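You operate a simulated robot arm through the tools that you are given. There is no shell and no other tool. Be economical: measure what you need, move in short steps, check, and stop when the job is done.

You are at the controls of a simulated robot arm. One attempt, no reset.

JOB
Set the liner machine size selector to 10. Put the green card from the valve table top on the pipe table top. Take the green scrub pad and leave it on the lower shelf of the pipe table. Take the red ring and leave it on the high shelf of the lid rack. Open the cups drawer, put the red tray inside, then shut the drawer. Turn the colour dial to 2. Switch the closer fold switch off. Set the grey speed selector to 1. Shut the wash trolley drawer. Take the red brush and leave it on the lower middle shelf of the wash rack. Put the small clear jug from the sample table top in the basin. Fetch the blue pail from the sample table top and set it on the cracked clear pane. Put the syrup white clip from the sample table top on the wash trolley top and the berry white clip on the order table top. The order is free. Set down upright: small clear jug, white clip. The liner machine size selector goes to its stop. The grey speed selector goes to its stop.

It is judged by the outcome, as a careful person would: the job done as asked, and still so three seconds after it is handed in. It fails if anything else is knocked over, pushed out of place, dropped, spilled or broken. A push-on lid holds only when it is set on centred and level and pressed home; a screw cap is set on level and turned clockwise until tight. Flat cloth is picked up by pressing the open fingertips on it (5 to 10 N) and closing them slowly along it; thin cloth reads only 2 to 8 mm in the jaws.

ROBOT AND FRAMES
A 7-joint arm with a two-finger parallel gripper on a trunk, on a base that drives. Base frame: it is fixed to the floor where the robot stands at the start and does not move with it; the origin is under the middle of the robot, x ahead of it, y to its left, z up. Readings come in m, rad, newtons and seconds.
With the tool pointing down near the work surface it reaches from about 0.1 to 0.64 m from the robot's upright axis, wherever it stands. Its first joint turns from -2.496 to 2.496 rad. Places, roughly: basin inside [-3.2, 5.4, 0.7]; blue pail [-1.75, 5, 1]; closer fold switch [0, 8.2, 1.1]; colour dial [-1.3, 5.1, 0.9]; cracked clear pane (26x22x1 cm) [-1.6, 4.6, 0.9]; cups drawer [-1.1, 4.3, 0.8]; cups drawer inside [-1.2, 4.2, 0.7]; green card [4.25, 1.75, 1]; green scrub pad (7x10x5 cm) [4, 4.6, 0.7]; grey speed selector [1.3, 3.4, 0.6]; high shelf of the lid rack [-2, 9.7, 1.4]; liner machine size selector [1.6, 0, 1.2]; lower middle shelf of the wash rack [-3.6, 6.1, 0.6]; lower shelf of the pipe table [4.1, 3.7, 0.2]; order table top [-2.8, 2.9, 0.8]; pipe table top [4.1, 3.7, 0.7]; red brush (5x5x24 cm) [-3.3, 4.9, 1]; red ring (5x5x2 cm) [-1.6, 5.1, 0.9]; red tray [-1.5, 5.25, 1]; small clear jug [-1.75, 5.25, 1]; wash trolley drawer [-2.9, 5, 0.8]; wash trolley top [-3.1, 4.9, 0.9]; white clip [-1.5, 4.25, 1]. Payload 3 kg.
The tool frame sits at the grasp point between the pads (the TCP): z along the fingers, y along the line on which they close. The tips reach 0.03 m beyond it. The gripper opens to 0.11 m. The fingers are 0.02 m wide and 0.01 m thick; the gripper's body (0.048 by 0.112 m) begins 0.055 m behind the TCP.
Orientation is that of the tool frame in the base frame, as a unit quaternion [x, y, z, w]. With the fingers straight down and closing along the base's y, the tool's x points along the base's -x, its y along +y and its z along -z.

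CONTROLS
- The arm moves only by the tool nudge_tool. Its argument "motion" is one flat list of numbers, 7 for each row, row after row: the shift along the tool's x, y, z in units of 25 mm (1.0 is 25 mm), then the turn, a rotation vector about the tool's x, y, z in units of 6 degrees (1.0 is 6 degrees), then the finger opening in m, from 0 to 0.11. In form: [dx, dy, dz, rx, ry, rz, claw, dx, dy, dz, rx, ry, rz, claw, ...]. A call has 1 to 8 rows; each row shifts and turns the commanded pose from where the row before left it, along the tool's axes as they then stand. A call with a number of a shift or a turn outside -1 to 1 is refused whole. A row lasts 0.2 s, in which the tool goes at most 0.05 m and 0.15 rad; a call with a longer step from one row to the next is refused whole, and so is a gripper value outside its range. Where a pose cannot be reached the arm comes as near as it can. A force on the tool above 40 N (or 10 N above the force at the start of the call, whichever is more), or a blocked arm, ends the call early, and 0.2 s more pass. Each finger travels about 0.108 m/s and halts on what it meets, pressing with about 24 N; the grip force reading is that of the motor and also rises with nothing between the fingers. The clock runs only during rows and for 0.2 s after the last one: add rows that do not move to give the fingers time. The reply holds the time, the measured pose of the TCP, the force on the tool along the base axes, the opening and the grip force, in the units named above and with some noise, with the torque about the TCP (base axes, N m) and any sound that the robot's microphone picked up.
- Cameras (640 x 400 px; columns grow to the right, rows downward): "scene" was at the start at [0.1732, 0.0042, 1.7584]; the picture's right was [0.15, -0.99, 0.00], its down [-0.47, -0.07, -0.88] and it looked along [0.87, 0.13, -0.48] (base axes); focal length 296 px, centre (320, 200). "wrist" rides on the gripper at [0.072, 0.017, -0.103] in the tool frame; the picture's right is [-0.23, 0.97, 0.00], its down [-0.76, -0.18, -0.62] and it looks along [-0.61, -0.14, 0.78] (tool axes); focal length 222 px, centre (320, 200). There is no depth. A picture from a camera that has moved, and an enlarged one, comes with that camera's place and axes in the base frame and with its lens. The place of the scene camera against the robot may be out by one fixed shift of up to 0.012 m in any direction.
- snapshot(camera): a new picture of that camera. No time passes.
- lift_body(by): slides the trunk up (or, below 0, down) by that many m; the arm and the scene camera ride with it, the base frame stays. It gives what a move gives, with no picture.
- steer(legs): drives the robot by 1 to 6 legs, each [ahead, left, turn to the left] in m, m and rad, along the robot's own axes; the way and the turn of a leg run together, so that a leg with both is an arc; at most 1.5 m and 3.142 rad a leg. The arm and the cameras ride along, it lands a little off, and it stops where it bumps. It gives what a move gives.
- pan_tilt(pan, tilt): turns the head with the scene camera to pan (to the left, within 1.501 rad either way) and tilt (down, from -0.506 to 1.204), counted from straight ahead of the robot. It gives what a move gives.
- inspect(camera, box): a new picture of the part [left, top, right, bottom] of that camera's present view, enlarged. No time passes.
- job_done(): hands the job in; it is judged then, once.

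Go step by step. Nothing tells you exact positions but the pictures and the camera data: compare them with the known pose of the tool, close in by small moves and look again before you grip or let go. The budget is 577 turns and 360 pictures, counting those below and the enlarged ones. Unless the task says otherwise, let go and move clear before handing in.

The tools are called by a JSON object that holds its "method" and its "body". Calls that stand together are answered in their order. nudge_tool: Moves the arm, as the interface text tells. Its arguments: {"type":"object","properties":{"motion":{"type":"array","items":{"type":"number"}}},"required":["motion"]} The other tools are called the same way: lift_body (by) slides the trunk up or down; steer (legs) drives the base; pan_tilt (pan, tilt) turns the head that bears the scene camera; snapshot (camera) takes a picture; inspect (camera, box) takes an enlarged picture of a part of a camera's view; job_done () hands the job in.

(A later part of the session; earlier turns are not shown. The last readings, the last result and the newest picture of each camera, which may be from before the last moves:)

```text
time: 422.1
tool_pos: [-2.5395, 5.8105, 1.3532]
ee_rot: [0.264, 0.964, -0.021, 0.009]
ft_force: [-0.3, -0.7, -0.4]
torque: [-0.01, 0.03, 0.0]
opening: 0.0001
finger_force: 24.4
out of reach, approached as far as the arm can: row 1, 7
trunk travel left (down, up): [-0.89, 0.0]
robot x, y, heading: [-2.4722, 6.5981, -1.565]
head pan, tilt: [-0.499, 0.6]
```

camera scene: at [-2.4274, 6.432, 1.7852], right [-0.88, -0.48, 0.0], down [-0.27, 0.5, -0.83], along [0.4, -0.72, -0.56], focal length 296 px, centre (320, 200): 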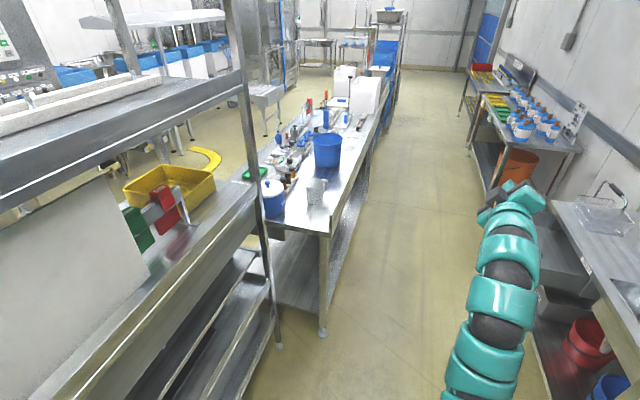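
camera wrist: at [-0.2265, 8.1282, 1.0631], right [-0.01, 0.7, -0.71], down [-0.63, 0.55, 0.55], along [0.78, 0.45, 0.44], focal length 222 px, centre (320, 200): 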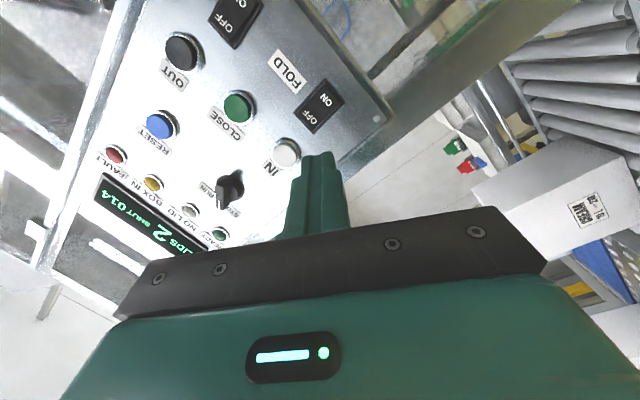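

{"method": "nudge_tool", "body": {"motion": [0, 0, 0.8, 0, 0, -1, 0, 0, 0, 0.8, 0, 0, -1, 0, 0, 0, 0.8, 0, 0, -1, 0, 0, 0, 0.8, 0, 0, -1, 0, 0, 0, 0, 0, 0, -1, 0, 0, 0, 0, 0, 0, -1, 0, 0, 0, 0, 0, 0, -1, 0]}}

{"method": "steer", "body": {"legs": [[0.9, -0.02, 0]]}}

{"method": "snapshot", "body": {"camera": "wrist"}}

{"method": "snapshot", "body": {"camera": "scene"}}

```text
time: 423.7
tool_pos: [-2.5398, 5.8063, 1.2744]
ee_rot: [-0.101, 0.995, -0.022, -0.002]
ft_force: [0.1, -0.4, 0.3]
torque: [0.0, -0.01, -0.01]
opening: 0.0
finger_force: 24.0
trunk travel left (down, up): [-0.89, 0.0]
robot x, y, heading: [-2.471, 6.6001, -1.566]
head pan, tilt: [-0.499, 0.6]
```

```text
time: 428.5
tool_pos: [-2.5547, 4.892, 1.2747]
ee_rot: [-0.1, 0.995, -0.023, -0.002]
ft_force: [-0.5, -1.1, 0.1]
torque: [0.0, 0.0, -0.02]
opening: 0.0
finger_force: 24.2
trunk travel left (down, up): [-0.89, 0.0]
robot x, y, heading: [-2.4887, 5.685, -1.566]
head pan, tilt: [-0.499, 0.6]
```

```text
175 pictures are left
camera wrist: at [-2.6275, 4.8969, 1.3751], right [0.03, 1.0, -0.05], down [0.78, 0.01, 0.62], along [0.62, -0.05, -0.78], focal length 222 px, centre (320, 200)
```

wrist: 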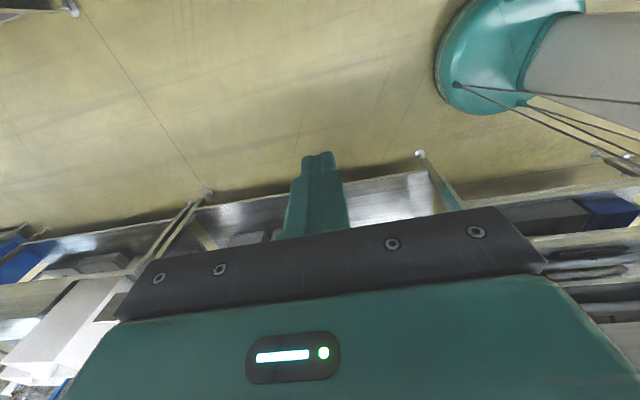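

```text
174 pictures are left
camera scene: at [-2.5289, 5.5158, 1.7852], right [-0.88, 0.48, 0.0], down [0.27, 0.5, -0.82], along [-0.39, -0.73, -0.57], focal length 296 px, centre (320, 200)
```

scene: 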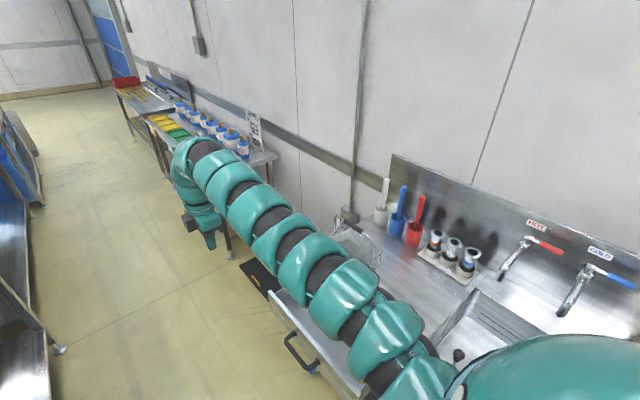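

{"method": "nudge_tool", "body": {"motion": [0, 1, 1, 0, 0, 0, 0, 0, 1, 1, 0, 0, 0, 0, 0, 1, 1, 0, 0, 0, 0, 0, 1, 1, 0, 0, 0, 0, 0, 1, 1, 0, 0, 0, 0, 0, 1, 1, 0, 0, 0, 0, 0, 1, 1, 0, 0, 0, 0, 0, 1, 1, 0, 0, 0, 0]}}

{"method": "nudge_tool", "body": {"motion": [0, 1, 1, 0, 0, 0, 0, 0, 1, 1, 0, 0, 0, 0, 0, 1, 1, 0, 0, 0, 0, 0, 1, 1, 0, 0, 0, 0, 0, 1, 1, 0, 0, 0, 0]}}

{"method": "pan_tilt", "body": {"pan": -0.5, "tilt": 1.0}}

{"method": "snapshot", "body": {"camera": "scene"}}

```text
time: 430.3
tool_pos: [-2.59, 5.0633, 1.0558]
ee_rot: [-0.099, 0.995, -0.023, -0.002]
ft_force: [0.0, 0.8, -0.1]
torque: [0.0, 0.02, 0.0]
opening: 0.0
finger_force: 23.8
out of reach, approached as far as the arm can: row 4, 5
trunk travel left (down, up): [-0.89, 0.0]
robot x, y, heading: [-2.4904, 5.6845, -1.567]
head pan, tilt: [-0.499, 0.6]
```

```text
time: 431.5
tool_pos: [-2.6178, 5.1787, 0.9269]
ee_rot: [-0.099, 0.995, -0.024, -0.002]
ft_force: [0.2, 0.1, 0.2]
torque: [-0.01, 0.03, -0.03]
opening: 0.0
finger_force: 24.2
trunk travel left (down, up): [-0.89, 0.0]
robot x, y, heading: [-2.4919, 5.6836, -1.569]
head pan, tilt: [-0.499, 0.6]
```

```text
time: 432.4
tool_pos: [-2.6174, 5.1781, 0.928]
ee_rot: [-0.1, 0.995, -0.023, -0.002]
ft_force: [0.7, 0.4, -0.3]
torque: [0.02, 0.01, 0.02]
opening: 0.0001
finger_force: 23.9
trunk travel left (down, up): [-0.89, 0.0]
robot x, y, heading: [-2.4908, 5.6852, -1.565]
head pan, tilt: [-0.499, 1.0]
```

```text
173 pictures are left
camera scene: at [-2.5201, 5.5329, 1.7533], right [-0.88, 0.48, 0.0], down [0.4, 0.74, -0.54], along [-0.26, -0.48, -0.84], focal length 296 px, centre (320, 200)
```

scene: 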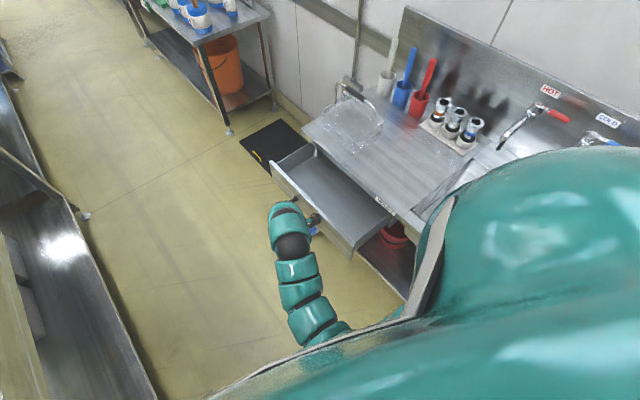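

{"method": "nudge_tool", "body": {"motion": [0, 0, 0.9, 0, 0, 0, 0, 0, 0, 0.9, 0, 0, 0, 0, 0, 0, 0.9, 0, 0, 0, 0, 0.8, 0, 0, 0, 0, 0, 0, 0.8, 0, 0, 0, 0, 0, 0, 0.8, 0, 0, 0, 0, 0, 0, 0.8, 0, 0, 0, 0, 0, 0]}}

{"method": "nudge_tool", "body": {"motion": [0.8, 0, 0, 0, 0, 0, 0, 0.8, 0, 0, 0, 0, 0, 0, 0.8, 0, 0, 0, 0, 0, 0, 0.8, 0, 0, 0, 0, 0, 0, 0.8, 0, 0, 0, 0, 0, 0, 0.8, 0, 0, 0, 0, 0, 0]}}

{"method": "snapshot", "body": {"camera": "scene"}}

```text
time: 434.0
tool_pos: [-2.6962, 5.1603, 0.8591]
ee_rot: [-0.1, 0.995, -0.023, -0.001]
ft_force: [0.2, -0.4, -0.2]
torque: [-0.01, 0.02, 0.0]
opening: 0.0
finger_force: 23.9
trunk travel left (down, up): [-0.89, 0.0]
robot x, y, heading: [-2.4888, 5.6806, -1.566]
head pan, tilt: [-0.499, 1.0]
```

```text
time: 435.4
tool_pos: [-2.8114, 5.1375, 0.8597]
ee_rot: [-0.099, 0.995, -0.023, -0.003]
ft_force: [0.6, 0.1, 0.2]
torque: [0.04, -0.02, 0.04]
opening: 0.0
finger_force: 23.7
trunk travel left (down, up): [-0.89, 0.0]
robot x, y, heading: [-2.4918, 5.687, -1.567]
head pan, tilt: [-0.499, 1.0]
```

```text
172 pictures are left
camera scene: at [-2.5205, 5.5326, 1.7532], right [-0.88, 0.48, 0.0], down [0.4, 0.74, -0.54], along [-0.26, -0.48, -0.84], focal length 296 px, centre (320, 200)
```

scene: 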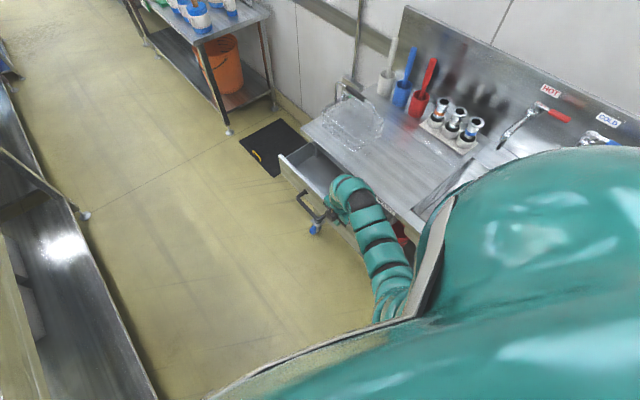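

{"method": "nudge_tool", "body": {"motion": [0.8, 0, 0, 0, 0, 0, 0, 0.8, 0, 0, 0, 0, 0, 0, 0.8, 0, 0, 0, 0, 0, 0, 0.6, 0, 0, 0, 0, 0, 0, 0.5, 0, 0, 0, 0, 0, 0, 0.4, 0, 0, 0, 0, 0, 0, 0.4, 0, 0, 0, 0, 0, 0, 0.4, 0, 0, 0, 0, 0, 0]}}

{"method": "snapshot", "body": {"camera": "scene"}}

```text
time: 437.2
tool_pos: [-2.9274, 5.1139, 0.8607]
ee_rot: [-0.099, 0.995, -0.023, -0.002]
ft_force: [-0.1, -0.6, -0.1]
torque: [0.01, -0.04, -0.06]
opening: 0.0
finger_force: 24.0
trunk travel left (down, up): [-0.89, 0.0]
robot x, y, heading: [-2.492, 5.682, -1.566]
head pan, tilt: [-0.499, 1.0]
```

```text
171 pictures are left
camera scene: at [-2.5204, 5.5327, 1.7532], right [-0.88, 0.48, 0.0], down [0.4, 0.74, -0.54], along [-0.26, -0.48, -0.84], focal length 296 px, centre (320, 200)
```

scene: 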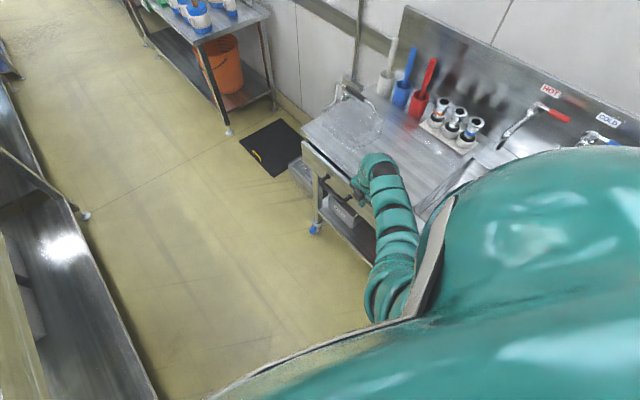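

{"method": "nudge_tool", "body": {"motion": [0.4, 0, 0, 0, 0, 0, 0, 0.4, 0, 0, 0, 0, 0, 0, 0.3, 0, 0, 0, 0, 0, 0, 0.3, 0, 0, 0, 0, 0, 0]}}

{"method": "inspect", "body": {"camera": "scene", "box": [280, 100, 440, 240]}}

```text
time: 438.2
tool_pos: [-2.9502, 5.1083, 0.858]
ee_rot: [-0.104, 0.994, -0.019, 0.007]
ft_force: [18.0, 5.1, 4.0]
torque: [-0.1, 0.77, -0.18]
opening: 0.0001
finger_force: 24.5
trunk travel left (down, up): [-0.89, 0.0]
robot x, y, heading: [-2.49, 5.686, -1.562]
head pan, tilt: [-0.499, 1.0]
stopped in row 4: the force on the tool passed its limit at 46 N (the readings are from after the stop); the commanded pose is now the measured one
```

```text
2.86 times, centred on (360, 170) of scene
camera zoom: at [-2.5183, 5.534, 1.7535], right [-0.88, 0.47, 0.0], down [0.4, 0.74, -0.54], along [-0.26, -0.48, -0.84], focal length 847 px, centre (206, 286)
```

zoom: 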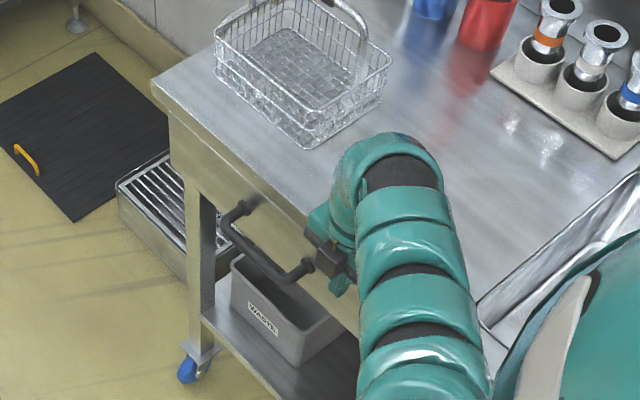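

The wash trolley drawer is shut. Backing the hand off and inspecting the red brush.

{"method": "nudge_tool", "body": {"motion": [-0.8, 0, 0, 0, 0, 0, 0, -0.8, 0, -0.5, 0, 0, 0, 0, -0.8, 0, -1, 0, 0, 0, 0.04, 0, 0, -1, 0, 0, 0, 0.04, 0, 0, -1, 0, 0, 0, 0.04, 0, 0, -1, 0, 0, 0, 0.04]}}

{"method": "pan_tilt", "body": {"pan": -0.7, "tilt": 0.7}}

{"method": "snapshot", "body": {"camera": "scene"}}

{"method": "inspect", "body": {"camera": "scene", "box": [290, 80, 450, 200]}}

```text
time: 439.6
tool_pos: [-2.8974, 5.1236, 0.9718]
ee_rot: [-0.102, 0.995, -0.02, 0.005]
ft_force: [-0.6, -0.1, 0.3]
torque: [0.05, 0.01, 0.01]
opening: 0.04
finger_force: 0.0
trunk travel left (down, up): [-0.89, 0.0]
robot x, y, heading: [-2.4933, 5.6823, -1.564]
head pan, tilt: [-0.499, 1.0]
```

```text
time: 440.4
tool_pos: [-2.8963, 5.1239, 0.9713]
ee_rot: [-0.103, 0.994, -0.02, 0.005]
ft_force: [-0.2, 0.7, -0.5]
torque: [-0.02, 0.02, -0.01]
opening: 0.04
finger_force: 0.1
trunk travel left (down, up): [-0.89, 0.0]
robot x, y, heading: [-2.4916, 5.6786, -1.567]
head pan, tilt: [-0.7, 0.7]
```

```text
169 pictures are left
camera scene: at [-2.5406, 5.5291, 1.7765], right [-0.77, 0.64, 0.0], down [0.41, 0.5, -0.76], along [-0.49, -0.59, -0.64], focal length 296 px, centre (320, 200)
```

scene: 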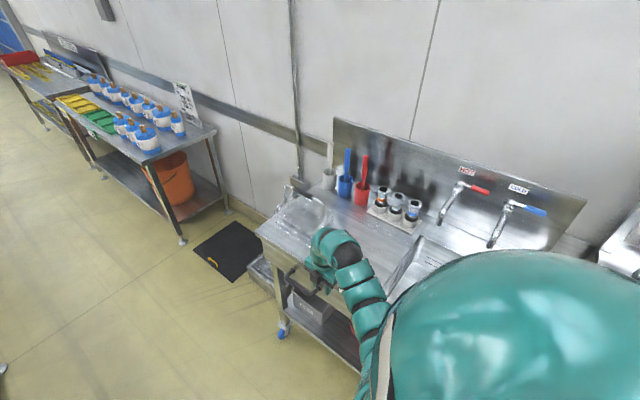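

```text
3.33 times, centred on (370, 140) of scene
camera zoom: at [-2.5406, 5.5291, 1.7765], right [-0.77, 0.64, 0.0], down [0.41, 0.5, -0.76], along [-0.49, -0.59, -0.64], focal length 988 px, centre (153, 400)
```

zoom: 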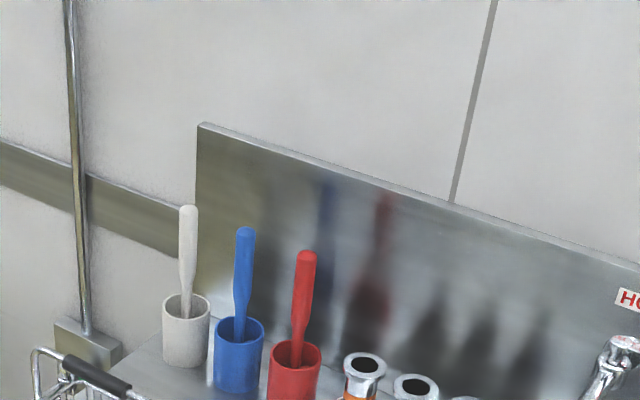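

Brushes stand in cups. Plan: grip the red handle from above, lift it out, then slide it lying into the wash rack. Raise and reposition facing the trolley.

{"method": "nudge_tool", "body": {"motion": [-0.5, 0, -1, 0, 0, 0, 0.04, -0.5, 0, -1, 0, 0, 0, 0.04, 0, -0.5, -1, 0, 0, 0, 0.04, 0, -0.5, -1, 0, 0, 0, 0.04, 0, -0.5, -1, 0, 0, 0, 0.04, 0, -0.5, -1, 0, 0, 0, 0.04, 0, 0, -1, 0, 0, 0, 0.04, 0, 0, -1, 0, 0, 0, 0.04]}}

{"method": "nudge_tool", "body": {"motion": [0, -0.5, -1, 0, 0, 0, 0.04, 0, -0.5, -1, 0, 0, 0, 0.04, 0, -0.5, -1, 0, 0, 0, 0.04, 0, -0.5, -1, 0, 0, 0, 0.04]}}

{"method": "steer", "body": {"legs": [[0.75, -0.05, 0], [0, 0, -1.571]]}}

{"method": "pan_tilt", "body": {"pan": 0, "tilt": 0.6}}

{"method": "snapshot", "body": {"camera": "scene"}}

{"method": "snapshot", "body": {"camera": "wrist"}}

```text
time: 442.2
tool_pos: [-2.866, 5.0961, 1.096]
ee_rot: [-0.103, 0.994, -0.021, 0.005]
ft_force: [0.1, 0.2, -0.1]
torque: [0.01, 0.02, -0.03]
opening: 0.0398
finger_force: 0.1
out of reach, approached as far as the arm can: row 6, 7, 8
trunk travel left (down, up): [-0.89, 0.0]
robot x, y, heading: [-2.4895, 5.6842, -1.571]
head pan, tilt: [-0.7, 0.7]
```

```text
time: 443.2
tool_pos: [-2.8625, 5.0794, 1.0993]
ee_rot: [-0.102, 0.995, -0.022, 0.006]
ft_force: [0.8, 0.4, 0.4]
torque: [0.0, 0.01, 0.02]
opening: 0.0401
finger_force: 0.1
out of reach, approached as far as the arm can: row 1, 2, 3, 4
trunk travel left (down, up): [-0.89, 0.0]
robot x, y, heading: [-2.4901, 5.6835, -1.568]
head pan, tilt: [-0.7, 0.7]
```

```text
time: 451.0
tool_pos: [-3.1441, 5.3128, 1.0997]
ee_rot: [0.626, 0.78, -0.018, -0.013]
ft_force: [-0.6, -0.4, 0.0]
torque: [0.0, 0.06, -0.02]
opening: 0.0401
finger_force: 0.1
trunk travel left (down, up): [-0.89, 0.0]
robot x, y, heading: [-2.5349, 4.9472, -3.123]
head pan, tilt: [-0.7, 0.7]
```

```text
time: 452.1
tool_pos: [-3.1442, 5.3127, 1.0999]
ee_rot: [0.627, 0.779, -0.019, -0.012]
ft_force: [0.4, -0.3, -0.6]
torque: [0.0, -0.01, 0.01]
opening: 0.0402
finger_force: 0.0
trunk travel left (down, up): [-0.89, 0.0]
robot x, y, heading: [-2.5336, 4.9468, -3.129]
head pan, tilt: [0.0, 0.6]
```

```text
167 pictures are left
camera scene: at [-2.7003, 4.935, 1.7852], right [-0.02, 1.0, 0.0], down [0.57, 0.01, -0.82], along [-0.82, -0.01, -0.57], focal length 296 px, centre (320, 200)
```

scene: 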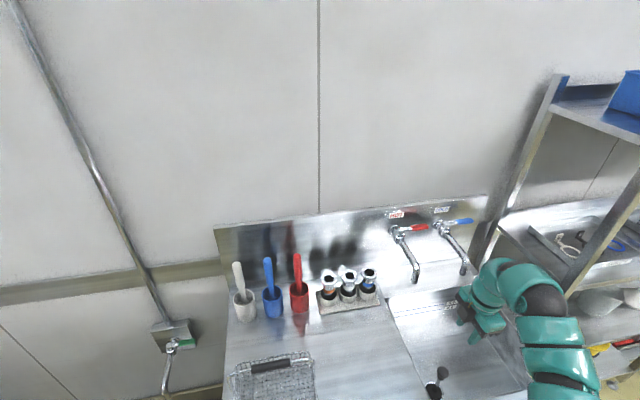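

```text
166 pictures are left
camera wrist: at [-3.1378, 5.3878, 1.1996], right [1.0, -0.01, -0.04], down [0.02, -0.77, 0.63], along [-0.04, -0.63, -0.77], focal length 222 px, centre (320, 200)
```

wrist: 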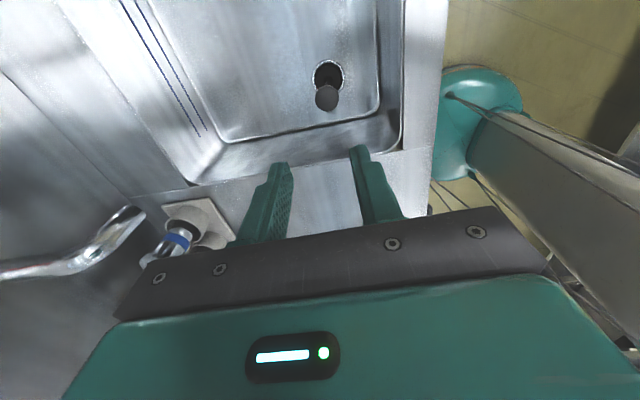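

I'll slide the base left to bring the hand beside the red brush, roll 90° and raise.

{"method": "steer", "body": {"legs": [[0, 0.45, 0]]}}

{"method": "nudge_tool", "body": {"motion": [0, 0, -0.4, 0, 0, 1, 0.05, 0, 0, -0.4, 0, 0, 1, 0.05, 0, 0, -0.4, 0, 0, 1, 0.05, 0, 0, -0.4, 0, 0, 1, 0.05, 0, 0, -0.4, 0, 0, 1, 0.05, 0, 0, -0.4, 0, 0, 1, 0.05, 0, 0, -0.4, 0, 0, 1, 0.05, 0, 0, -0.4, 0, 0, 1, 0.05]}}

{"method": "nudge_tool", "body": {"motion": [0, 0, -0.4, 0, 0, 1, 0.05, 0, 0, -0.4, 0, 0, 1, 0.05, 0, 0, -0.4, 0, 0, 1, 0.05, 0, 0, -0.4, 0, 0, 1, 0.05, 0, 0, -0.4, 0, 0, 1, 0.05, 0, 0, -0.4, 0, 0, 1, 0.05, 0, 0, -0.4, 0, 0, 1, 0.05]}}

{"method": "snapshot", "body": {"camera": "wrist"}}

{"method": "snapshot", "body": {"camera": "scene"}}

```text
time: 454.8
tool_pos: [-3.1357, 4.862, 1.1007]
ee_rot: [0.626, 0.78, -0.018, -0.012]
ft_force: [0.4, 0.4, -0.4]
torque: [0.0, 0.01, 0.0]
opening: 0.0401
finger_force: 0.0
trunk travel left (down, up): [-0.89, 0.0]
robot x, y, heading: [-2.5261, 4.4972, -3.123]
head pan, tilt: [0.0, 0.6]
```

```text
time: 456.6
tool_pos: [-3.14, 4.6875, 1.0992]
ee_rot: [0.889, 0.457, -0.025, -0.004]
ft_force: [0.4, 0.7, 0.4]
torque: [0.03, -0.01, -0.01]
opening: 0.0502
finger_force: 0.2
out of reach, approached as far as the arm can: row 1, 2, 3, 4, 5, 6, 7, 8
trunk travel left (down, up): [-0.89, 0.0]
robot x, y, heading: [-2.5231, 4.498, -3.12]
head pan, tilt: [0.0, 0.6]
```

```text
time: 458.2
tool_pos: [-3.0958, 4.5408, 1.0942]
ee_rot: [0.994, 0.108, -0.024, 0.006]
ft_force: [-0.4, -0.1, 0.4]
torque: [0.02, -0.05, 0.03]
opening: 0.05
finger_force: 0.0
out of reach, approached as far as the arm can: row 1, 2, 3, 4, 5, 6, 7
trunk travel left (down, up): [-0.89, 0.0]
robot x, y, heading: [-2.5248, 4.4976, -3.123]
head pan, tilt: [0.0, 0.6]
```

```text
165 pictures are left
camera wrist: at [-3.0174, 4.542, 1.1919], right [-0.01, -1.0, 0.02], down [-0.75, 0.02, 0.66], along [-0.66, -0.01, -0.75], focal length 222 px, centre (320, 200)
```

wrist: 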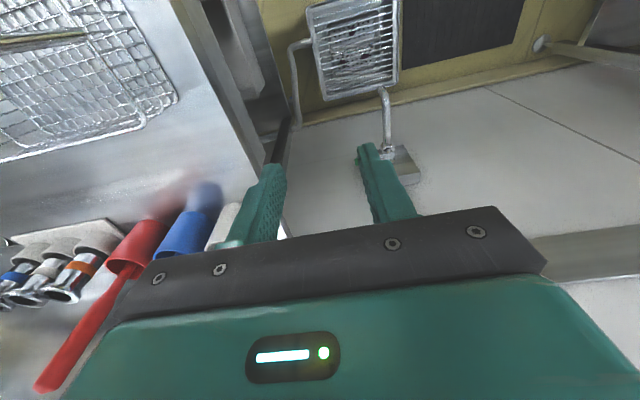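

```text
164 pictures are left
camera scene: at [-2.6921, 4.4847, 1.7852], right [-0.02, 1.0, 0.0], down [0.56, 0.01, -0.83], along [-0.82, -0.02, -0.56], focal length 296 px, centre (320, 200)
```

scene: 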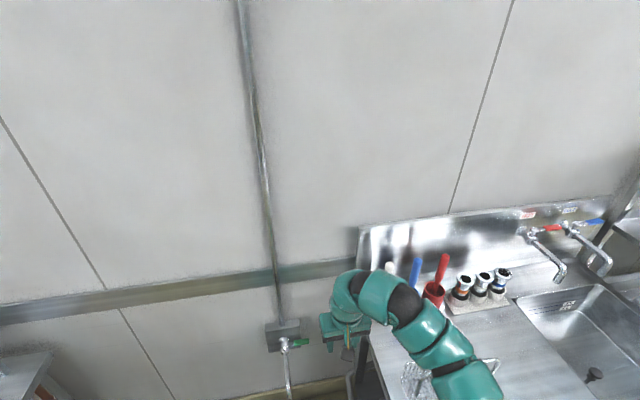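

{"method": "nudge_tool", "body": {"motion": [-0.9, 0, 0, 0, 0, 0, 0.05, -0.9, 0, 0, 0, 0, 0, 0.05, -0.9, 0, -0.5, 0, 0, 0, 0.05, -0.5, 0, -0.9, 0, 0, 0, 0.05, 0, 0, -1, 0, 0, 0, 0.05, 0, 0, -1, 0, 0, 0, 0.05, 0, 0, -1, 0, 0, 0, 0.05, 0, 0, -1, 0, 0, 0, 0.05]}}

{"method": "snapshot", "body": {"camera": "wrist"}}

```text
time: 460.0
tool_pos: [-3.2227, 4.5037, 1.1677]
ee_rot: [0.994, 0.11, -0.021, 0.004]
ft_force: [-0.1, 0.9, 0.6]
torque: [0.01, -0.02, 0.01]
opening: 0.05
finger_force: 0.0
out of reach, approached as far as the arm can: row 3, 4, 5, 6, 7, 8
trunk travel left (down, up): [-0.89, 0.0]
robot x, y, heading: [-2.5278, 4.4964, -3.126]
head pan, tilt: [0.0, 0.6]
```

```text
163 pictures are left
camera wrist: at [-3.1429, 4.5036, 1.2664], right [-0.01, -1.0, 0.01], down [-0.75, 0.02, 0.66], along [-0.66, 0.0, -0.75], focal length 222 px, centre (320, 200)
```

wrist: 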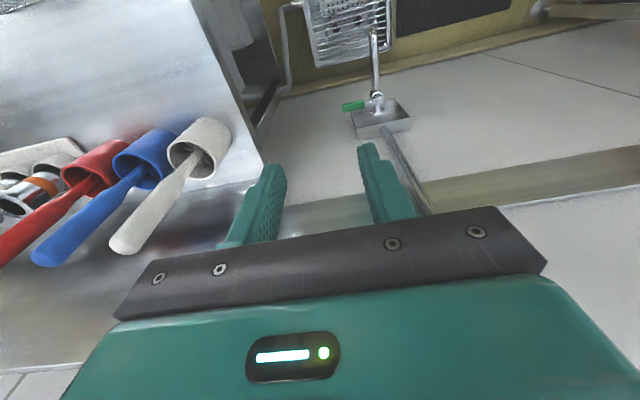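

{"method": "nudge_tool", "body": {"motion": [-1, 0, 0, 0, 0, 0, 0.05, -1, 0, 0, 0, 0, 0, 0.05, 0, 0, -1, 0, 0, 0, 0.05, 0, 0, -1, 0, 0, 0, 0.05, 0, 0, -1, 0, 0, 0, 0.05, 0, 0, -1, 0, 0, 0, 0.05]}}

{"method": "snapshot", "body": {"camera": "scene"}}

```text
time: 461.4
tool_pos: [-3.2682, 4.4948, 1.2724]
ee_rot: [0.994, 0.11, -0.022, 0.005]
ft_force: [-0.1, 0.0, -0.2]
torque: [-0.02, 0.0, 0.01]
opening: 0.0503
finger_force: 0.1
trunk travel left (down, up): [-0.89, 0.0]
robot x, y, heading: [-2.5267, 4.4981, -3.125]
head pan, tilt: [0.0, 0.6]
```

```text
162 pictures are left
camera scene: at [-2.6916, 4.4846, 1.7853], right [-0.02, 1.0, 0.0], down [0.56, 0.01, -0.83], along [-0.83, -0.02, -0.56], focal length 296 px, centre (320, 200)
```

scene: 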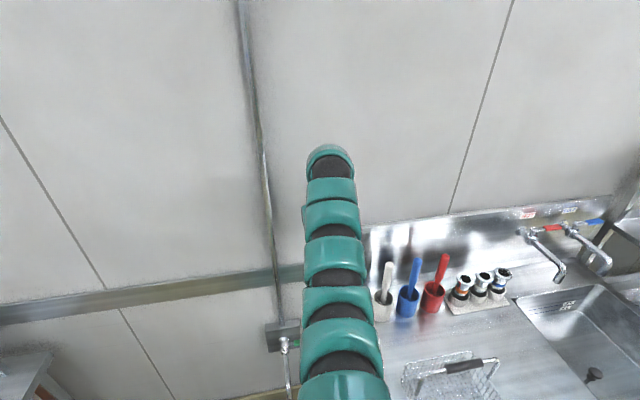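

{"method": "steer", "body": {"legs": [[0.02, -0.36, -0.01]]}}

{"method": "snapshot", "body": {"camera": "wrist"}}

{"method": "snapshot", "body": {"camera": "scene"}}

```text
time: 463.7
tool_pos: [-3.2928, 4.8602, 1.2709]
ee_rot: [0.994, 0.103, -0.022, 0.005]
ft_force: [-0.3, 0.2, -0.3]
torque: [-0.03, 0.03, 0.0]
opening: 0.05
finger_force: 0.2
trunk travel left (down, up): [-0.89, 0.0]
robot x, y, heading: [-2.5499, 4.8546, -3.135]
head pan, tilt: [0.0, 0.6]
```

```text
161 pictures are left
camera wrist: at [-3.2132, 4.8594, 1.37], right [-0.02, -1.0, 0.02], down [-0.75, 0.03, 0.66], along [-0.66, 0.0, -0.75], focal length 222 px, centre (320, 200)
```

wrist: 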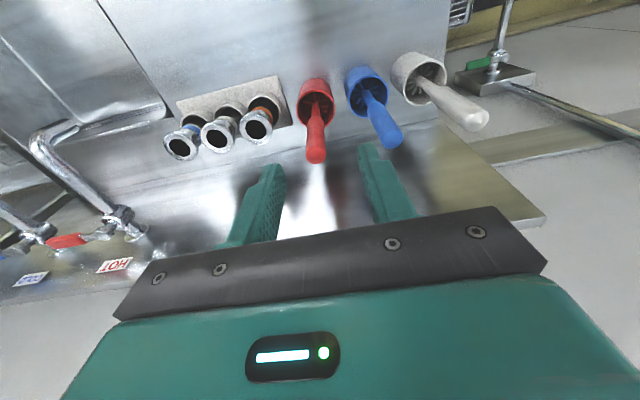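

```text
160 pictures are left
camera scene: at [-2.7169, 4.8428, 1.7852], right [-0.01, 1.0, 0.0], down [0.57, 0.0, -0.82], along [-0.82, -0.01, -0.57], focal length 296 px, centre (320, 200)
```

scene: 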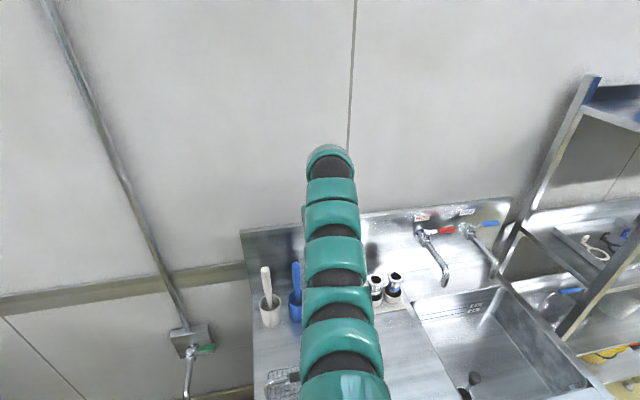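

{"method": "steer", "body": {"legs": [[0.025, 0, 0]]}}

{"method": "nudge_tool", "body": {"motion": [-0.5, -0.1, 0, 0, 0, 0, 0.05, -0.5, -0.1, 0, 0, 0, 0, 0.05, 0, 0, 0.5, 0, 0, 0, 0.05, 0, 0, 0.5, 0, 0, 0, 0.05, 0, 0, 0.5, 0, 0, 0, 0.05]}}

{"method": "snapshot", "body": {"camera": "wrist"}}

```text
time: 464.5
tool_pos: [-3.3185, 4.8586, 1.2723]
ee_rot: [0.994, 0.104, -0.022, 0.005]
ft_force: [-0.5, 0.0, 0.5]
torque: [0.03, -0.03, 0.0]
opening: 0.0503
finger_force: 0.1
trunk travel left (down, up): [-0.89, 0.0]
robot x, y, heading: [-2.5762, 4.8548, -3.137]
head pan, tilt: [0.0, 0.6]
```

```text
time: 465.7
tool_pos: [-3.3463, 4.8588, 1.2363]
ee_rot: [0.994, 0.103, -0.022, 0.005]
ft_force: [-0.4, -0.1, 0.3]
torque: [-0.02, 0.01, 0.01]
opening: 0.0501
finger_force: 0.0
trunk travel left (down, up): [-0.89, 0.0]
robot x, y, heading: [-2.574, 4.8568, -3.138]
head pan, tilt: [0.0, 0.6]
```

```text
159 pictures are left
camera wrist: at [-3.2668, 4.858, 1.3338], right [-0.02, -1.0, 0.02], down [-0.75, 0.03, 0.66], along [-0.66, 0.0, -0.75], focal length 222 px, centre (320, 200)
```

wrist: 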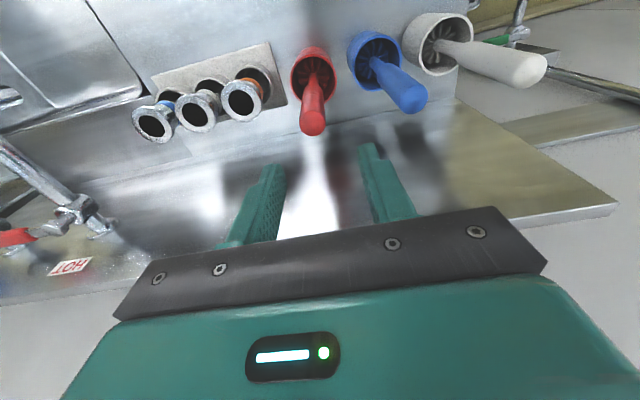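

{"method": "lift_body", "body": {"by": -0.135}}

{"method": "snapshot", "body": {"camera": "wrist"}}

```text
time: 467.3
tool_pos: [-3.3456, 4.859, 1.1012]
ee_rot: [0.994, 0.103, -0.023, 0.005]
ft_force: [-0.7, -0.7, -0.2]
torque: [0.01, 0.03, 0.02]
opening: 0.0502
finger_force: 0.0
trunk travel left (down, up): [-0.755, 0.135]
robot x, y, heading: [-2.5779, 4.8528, -3.137]
head pan, tilt: [0.0, 0.6]
```

```text
158 pictures are left
camera wrist: at [-3.2668, 4.8579, 1.1989], right [-0.02, -1.0, 0.02], down [-0.75, 0.03, 0.66], along [-0.66, 0.0, -0.75], focal length 222 px, centre (320, 200)
```

wrist: 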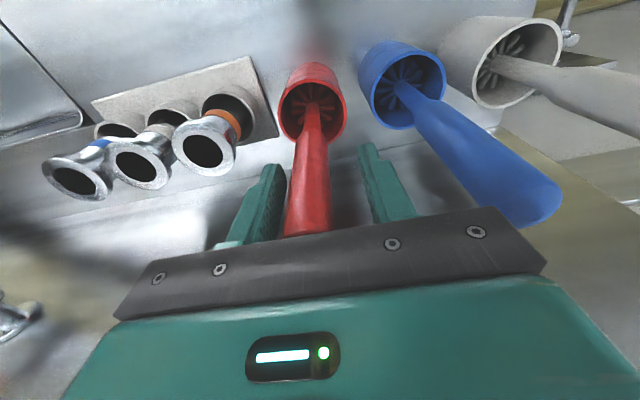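

{"method": "nudge_tool", "body": {"motion": [0, 0, 0, 0, 0, 0, 0.035, 0, 0, 0, 0, 0, 0, 0.015, 0, 0, 0, 0, 0, 0, 0.005, 0, 0, 0, 0, 0, 0, 0.005]}}

{"method": "lift_body", "body": {"by": 0.135}}

{"method": "snapshot", "body": {"camera": "wrist"}}

{"method": "snapshot", "body": {"camera": "scene"}}

```text
time: 468.3
tool_pos: [-3.3475, 4.8605, 1.101]
ee_rot: [0.994, 0.103, -0.022, 0.005]
ft_force: [-2.2, 9.0, 0.1]
torque: [1.59, 0.32, -0.01]
opening: 0.0246
finger_force: 24.3
trunk travel left (down, up): [-0.755, 0.135]
robot x, y, heading: [-2.5784, 4.8543, -3.134]
head pan, tilt: [0.0, 0.6]
```

```text
time: 470.0
tool_pos: [-3.3471, 4.8593, 1.2365]
ee_rot: [0.994, 0.104, -0.022, 0.004]
ft_force: [-0.6, 0.6, -0.8]
torque: [0.05, 0.02, 0.02]
opening: 0.0245
finger_force: 24.1
trunk travel left (down, up): [-0.89, 0.0]
robot x, y, heading: [-2.5734, 4.8505, -3.134]
head pan, tilt: [0.0, 0.6]
```

```text
157 pictures are left
camera wrist: at [-3.2672, 4.858, 1.3335], right [-0.02, -1.0, 0.02], down [-0.75, 0.03, 0.66], along [-0.66, 0.0, -0.75], focal length 222 px, centre (320, 200)
```

wrist: 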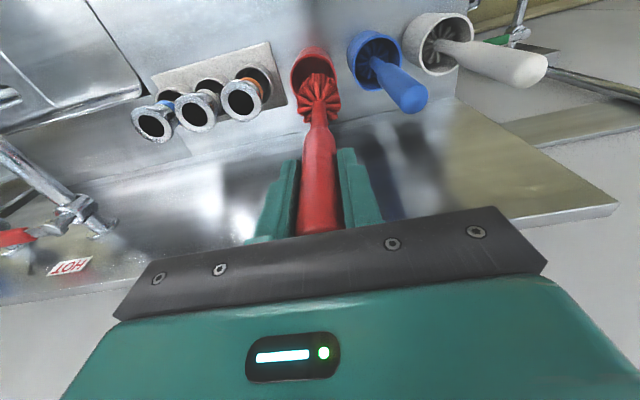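

```text
156 pictures are left
camera scene: at [-2.7429, 4.8421, 1.7851], right [-0.01, 1.0, 0.0], down [0.57, 0.0, -0.82], along [-0.82, -0.01, -0.57], focal length 296 px, centre (320, 200)
```

scene: 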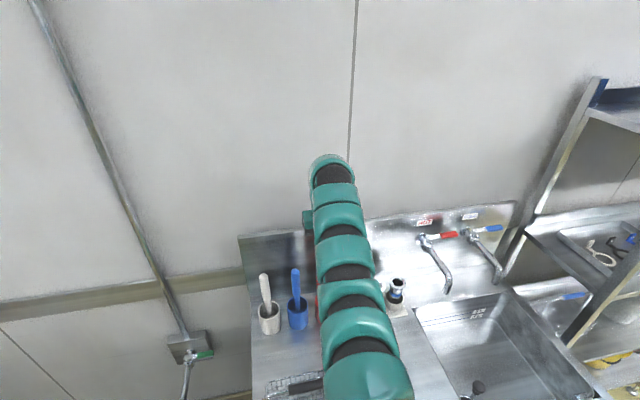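

{"method": "nudge_tool", "body": {"motion": [0, 0, -0.7, 0, 0, 0, 0.005, 0, 0, -0.7, 0, 0, 0, 0.005, 0, 0, -0.7, 0, 0, 0, 0.005]}}

{"method": "snapshot", "body": {"camera": "wrist"}}

```text
time: 470.8
tool_pos: [-3.3446, 4.8588, 1.2876]
ee_rot: [0.994, 0.104, -0.023, 0.005]
ft_force: [-0.5, -0.2, 0.0]
torque: [-0.04, -0.01, -0.01]
opening: 0.024
finger_force: 23.6
trunk travel left (down, up): [-0.89, 0.0]
robot x, y, heading: [-2.5781, 4.8529, -3.134]
head pan, tilt: [0.0, 0.6]
```

```text
155 pictures are left
camera wrist: at [-3.2636, 4.8579, 1.3862], right [-0.02, -1.0, 0.01], down [-0.75, 0.03, 0.66], along [-0.66, 0.0, -0.75], focal length 222 px, centre (320, 200)
```

wrist: 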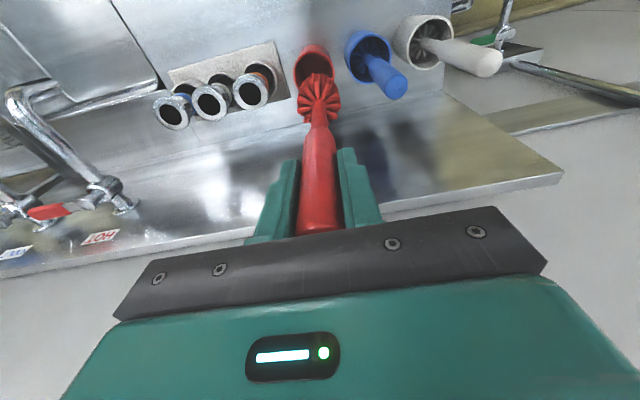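

The brush is free of its cup. I'll back off and slide along to the wash rack.

{"method": "steer", "body": {"legs": [[-0.24, 0, 0], [0, -1.2, 0]]}}

{"method": "pan_tilt", "body": {"pan": 0, "tilt": 0.7}}

{"method": "snapshot", "body": {"camera": "scene"}}

{"method": "snapshot", "body": {"camera": "wrist"}}

```text
time: 478.1
tool_pos: [-3.1288, 6.0141, 1.289]
ee_rot: [0.993, 0.118, -0.023, 0.005]
ft_force: [0.2, -0.1, -0.7]
torque: [0.02, -0.02, 0.01]
opening: 0.0238
finger_force: 24.4
trunk travel left (down, up): [-0.89, 0.0]
robot x, y, heading: [-2.3602, 6.025, -3.105]
head pan, tilt: [0.0, 0.6]
```

```text
time: 478.8
tool_pos: [-3.1282, 6.0137, 1.2882]
ee_rot: [0.993, 0.117, -0.022, 0.005]
ft_force: [0.2, -0.4, -1.5]
torque: [-0.03, -0.03, -0.02]
opening: 0.0239
finger_force: 24.5
trunk travel left (down, up): [-0.89, 0.0]
robot x, y, heading: [-2.3614, 6.0283, -3.108]
head pan, tilt: [0.0, 0.7]
```

```text
154 pictures are left
camera scene: at [-2.5242, 6.0138, 1.7766], right [-0.03, 1.0, 0.0], down [0.64, 0.02, -0.77], along [-0.76, -0.03, -0.64], focal length 296 px, centre (320, 200)
```

scene: 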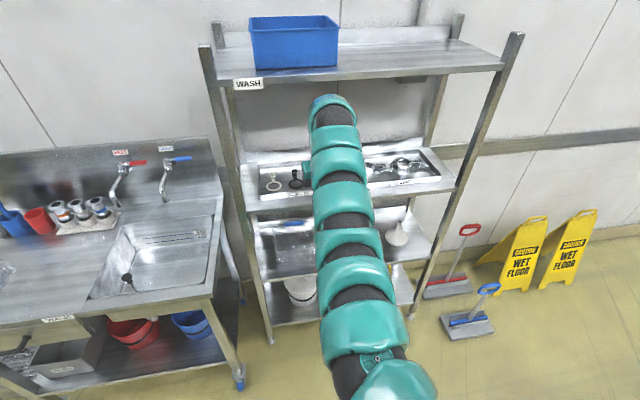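

```text
153 pictures are left
camera wrist: at [-3.0488, 6.0151, 1.386], right [0.01, -1.0, 0.01], down [-0.75, 0.01, 0.66], along [-0.66, -0.02, -0.75], focal length 222 px, centre (320, 200)
```

wrist: 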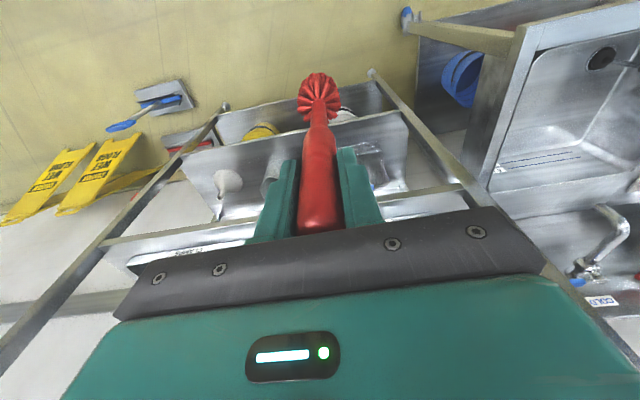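

{"method": "nudge_tool", "body": {"motion": [0, 0, -0.2, 0, -1, 0, 0.005, 0, 0, -0.2, 0, -1, 0, 0.005, 0, 0, -0.2, 0, -1, 0, 0.005, 0, 0, -0.2, 0, -1, 0, 0.005, 0, 0, -0.2, 0, -1, 0, 0.005, 0, 0, -0.2, 0, -1, 0, 0.005, 0, 0, 0, 0, -1, 0, 0.005, 0, 0, 0, 0, -1, 0, 0.005]}}

{"method": "nudge_tool", "body": {"motion": [0, 0, 0, 0, -1, 0, 0.005, 0, 0, 0, 0, -1, 0, 0.005, 0, 0, 0, 0, -1, 0, 0.005, 0, 0, 0, 0, -1, 0, 0.005, 0, 0, 0, 0, -1, 0, 0.005, 0, 0, 0, 0, -1, 0, 0.005]}}

{"method": "lift_body", "body": {"by": -0.55}}

{"method": "snapshot", "body": {"camera": "wrist"}}

{"method": "snapshot", "body": {"camera": "scene"}}

```text
time: 480.6
tool_pos: [-3.1195, 6.0167, 1.3173]
ee_rot: [0.897, 0.106, -0.426, 0.054]
ft_force: [0.1, 1.1, -1.7]
torque: [0.02, -0.03, -0.03]
opening: 0.024
finger_force: 24.4
trunk travel left (down, up): [-0.89, 0.0]
robot x, y, heading: [-2.3619, 6.0292, -3.11]
head pan, tilt: [0.0, 0.7]
```

```text
time: 482.0
tool_pos: [-3.1205, 6.0158, 1.3174]
ee_rot: [0.723, 0.084, -0.681, 0.082]
ft_force: [0.5, 0.7, -0.4]
torque: [0.04, -0.11, -0.1]
opening: 0.0242
finger_force: 24.2
trunk travel left (down, up): [-0.89, 0.0]
robot x, y, heading: [-2.363, 6.0295, -3.108]
head pan, tilt: [0.0, 0.7]
```

```text
refused: -0.55 is not a number from -0.4 to 0.4
```

```text
152 pictures are left
camera wrist: at [-3.0109, 6.0237, 1.2481], right [0.21, -0.95, 0.23], down [0.52, 0.31, 0.8], along [-0.83, -0.05, 0.56], focal length 222 px, centre (320, 200)
```

wrist: 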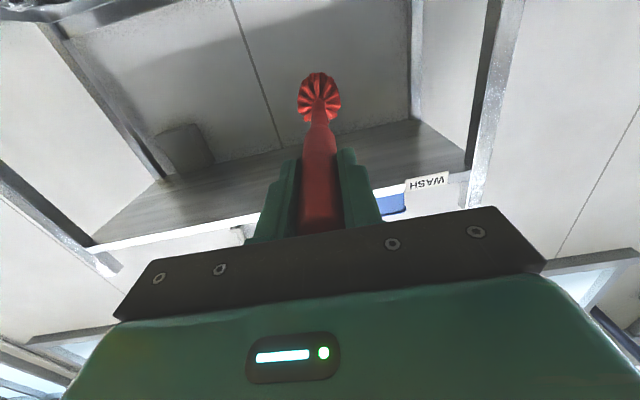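

```text
151 pictures are left
camera scene: at [-2.5241, 6.0138, 1.7766], right [-0.03, 1.0, 0.0], down [0.64, 0.02, -0.76], along [-0.76, -0.03, -0.64], focal length 296 px, centre (320, 200)
```

scene: 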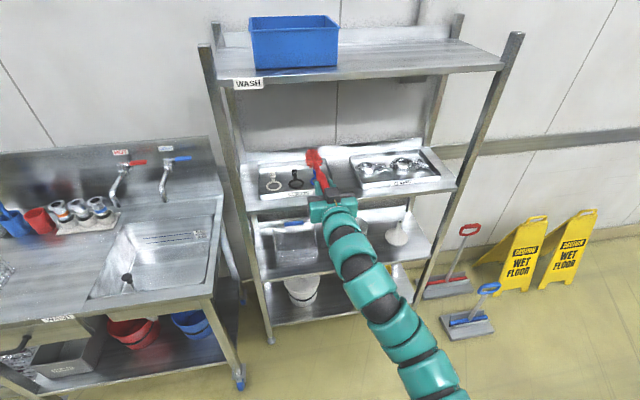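

{"method": "lift_body", "body": {"by": -0.4}}

{"method": "lift_body", "body": {"by": -0.2}}

{"method": "snapshot", "body": {"camera": "wrist"}}

{"method": "snapshot", "body": {"camera": "scene"}}

```text
time: 485.8
tool_pos: [-3.1195, 6.0169, 0.9167]
ee_rot: [0.723, 0.084, -0.681, 0.082]
ft_force: [-0.3, 0.5, -1.2]
torque: [0.02, -0.08, 0.0]
opening: 0.0244
finger_force: 24.7
trunk travel left (down, up): [-0.49, 0.4]
robot x, y, heading: [-2.3608, 6.0217, -3.105]
head pan, tilt: [0.0, 0.7]
```

```text
time: 488.0
tool_pos: [-3.1193, 6.0165, 0.7156]
ee_rot: [0.723, 0.084, -0.68, 0.083]
ft_force: [-0.1, 1.4, -1.8]
torque: [0.04, -0.07, -0.03]
opening: 0.0242
finger_force: 23.8
trunk travel left (down, up): [-0.29, 0.6]
robot x, y, heading: [-2.358, 6.0288, -3.108]
head pan, tilt: [0.0, 0.7]
```

```text
150 pictures are left
camera wrist: at [-3.0105, 6.0234, 0.6483], right [0.21, -0.95, 0.23], down [0.52, 0.31, 0.8], along [-0.83, -0.05, 0.56], focal length 222 px, centre (320, 200)
```

wrist: 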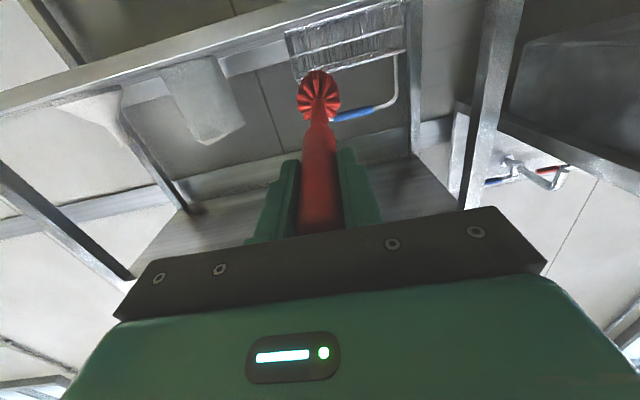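

```text
149 pictures are left
camera scene: at [-2.524, 6.0138, 1.1766], right [-0.03, 1.0, 0.0], down [0.64, 0.02, -0.76], along [-0.76, -0.03, -0.64], focal length 296 px, centre (320, 200)
```

scene: 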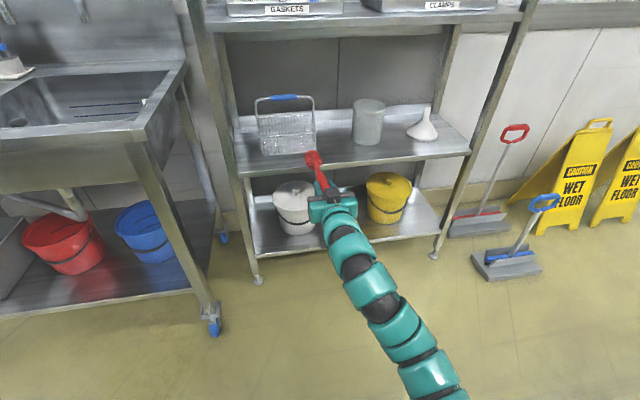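

The gap between basket and pitcher on the lower-middle shelf (y≈6.03) fits the brush. Aligning, then sliding in along the rack's depth.

{"method": "steer", "body": {"legs": [[0, -0.11, 0]]}}

{"method": "lift_body", "body": {"by": -0.03}}

{"method": "steer", "body": {"legs": [[0.15, 0.033, 0]]}}

{"method": "snapshot", "body": {"camera": "scene"}}

{"method": "snapshot", "body": {"camera": "wrist"}}

```text
time: 489.2
tool_pos: [-3.1238, 6.1284, 0.7161]
ee_rot: [0.723, 0.083, -0.681, 0.081]
ft_force: [-0.2, 0.2, -1.1]
torque: [0.04, -0.07, 0.04]
opening: 0.0242
finger_force: 24.5
trunk travel left (down, up): [-0.29, 0.6]
robot x, y, heading: [-2.3661, 6.1391, -3.105]
head pan, tilt: [0.0, 0.7]
```

```text
time: 489.9
tool_pos: [-3.1242, 6.1274, 0.6862]
ee_rot: [0.723, 0.084, -0.681, 0.082]
ft_force: [-0.1, 0.0, -1.8]
torque: [0.06, -0.1, 0.01]
opening: 0.024
finger_force: 24.1
trunk travel left (down, up): [-0.26, 0.63]
robot x, y, heading: [-2.3657, 6.1365, -3.108]
head pan, tilt: [0.0, 0.7]
```

```text
time: 491.3
tool_pos: [-3.2721, 6.0891, 0.6865]
ee_rot: [0.723, 0.082, -0.682, 0.081]
ft_force: [0.1, 0.1, -1.1]
torque: [0.04, -0.11, -0.08]
opening: 0.0242
finger_force: 23.9
trunk travel left (down, up): [-0.26, 0.63]
robot x, y, heading: [-2.5133, 6.1013, -3.11]
head pan, tilt: [0.0, 0.7]
```

```text
148 pictures are left
camera scene: at [-2.6762, 6.0864, 1.1466], right [-0.03, 1.0, 0.0], down [0.64, 0.02, -0.76], along [-0.76, -0.03, -0.64], focal length 296 px, centre (320, 200)
```

scene: 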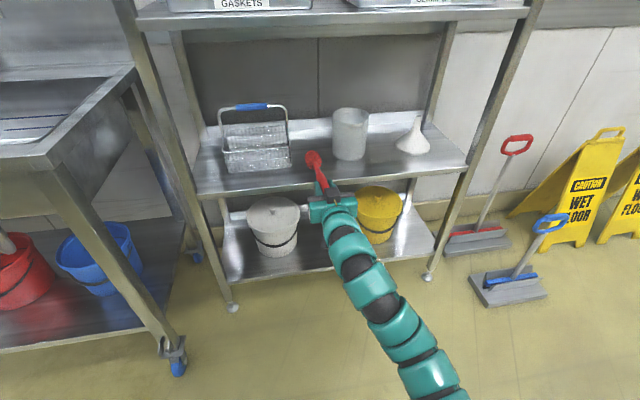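

```text
147 pictures are left
camera wrist: at [-3.1628, 6.0966, 0.6183], right [0.21, -0.95, 0.23], down [0.52, 0.31, 0.8], along [-0.83, -0.05, 0.56], focal length 222 px, centre (320, 200)
```

wrist: 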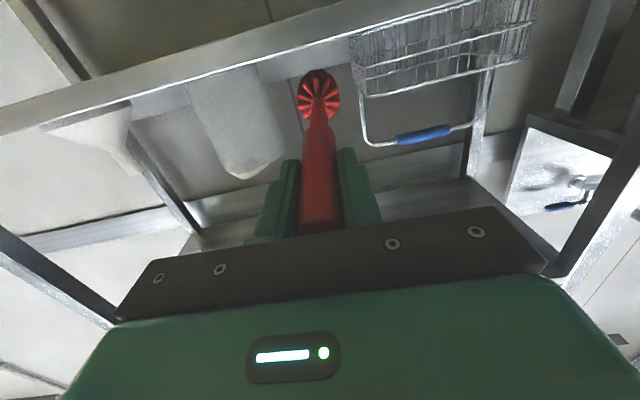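

{"method": "steer", "body": {"legs": [[0.1, 0.026, 0]]}}

{"method": "snapshot", "body": {"camera": "scene"}}

{"method": "snapshot", "body": {"camera": "wrist"}}

```text
time: 492.5
tool_pos: [-3.3719, 6.0583, 0.6873]
ee_rot: [0.723, 0.084, -0.681, 0.083]
ft_force: [0.2, 0.4, -0.9]
torque: [0.0, -0.12, -0.04]
opening: 0.0243
finger_force: 23.3
trunk travel left (down, up): [-0.26, 0.63]
robot x, y, heading: [-2.6141, 6.0724, -3.105]
head pan, tilt: [0.0, 0.7]
```

```text
146 pictures are left
camera scene: at [-2.7758, 6.0567, 1.1466], right [-0.03, 1.0, 0.0], down [0.64, 0.02, -0.76], along [-0.76, -0.03, -0.64], focal length 296 px, centre (320, 200)
```

scene: 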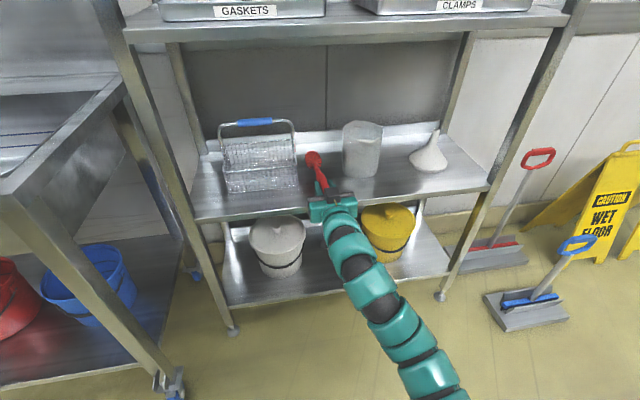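

```text
145 pictures are left
camera wrist: at [-3.2624, 6.0666, 0.6183], right [0.21, -0.95, 0.23], down [0.52, 0.31, 0.8], along [-0.83, -0.05, 0.56], focal length 222 px, centre (320, 200)
```

wrist: 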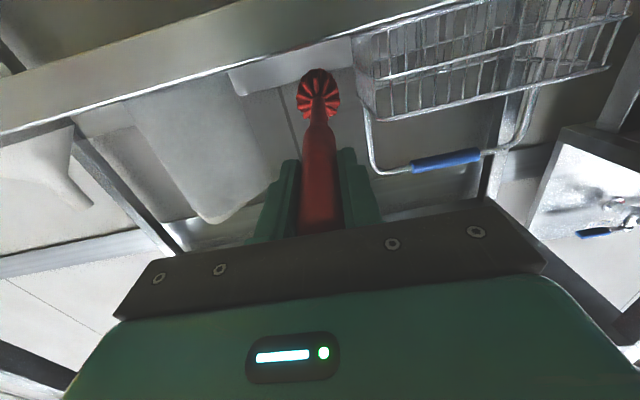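

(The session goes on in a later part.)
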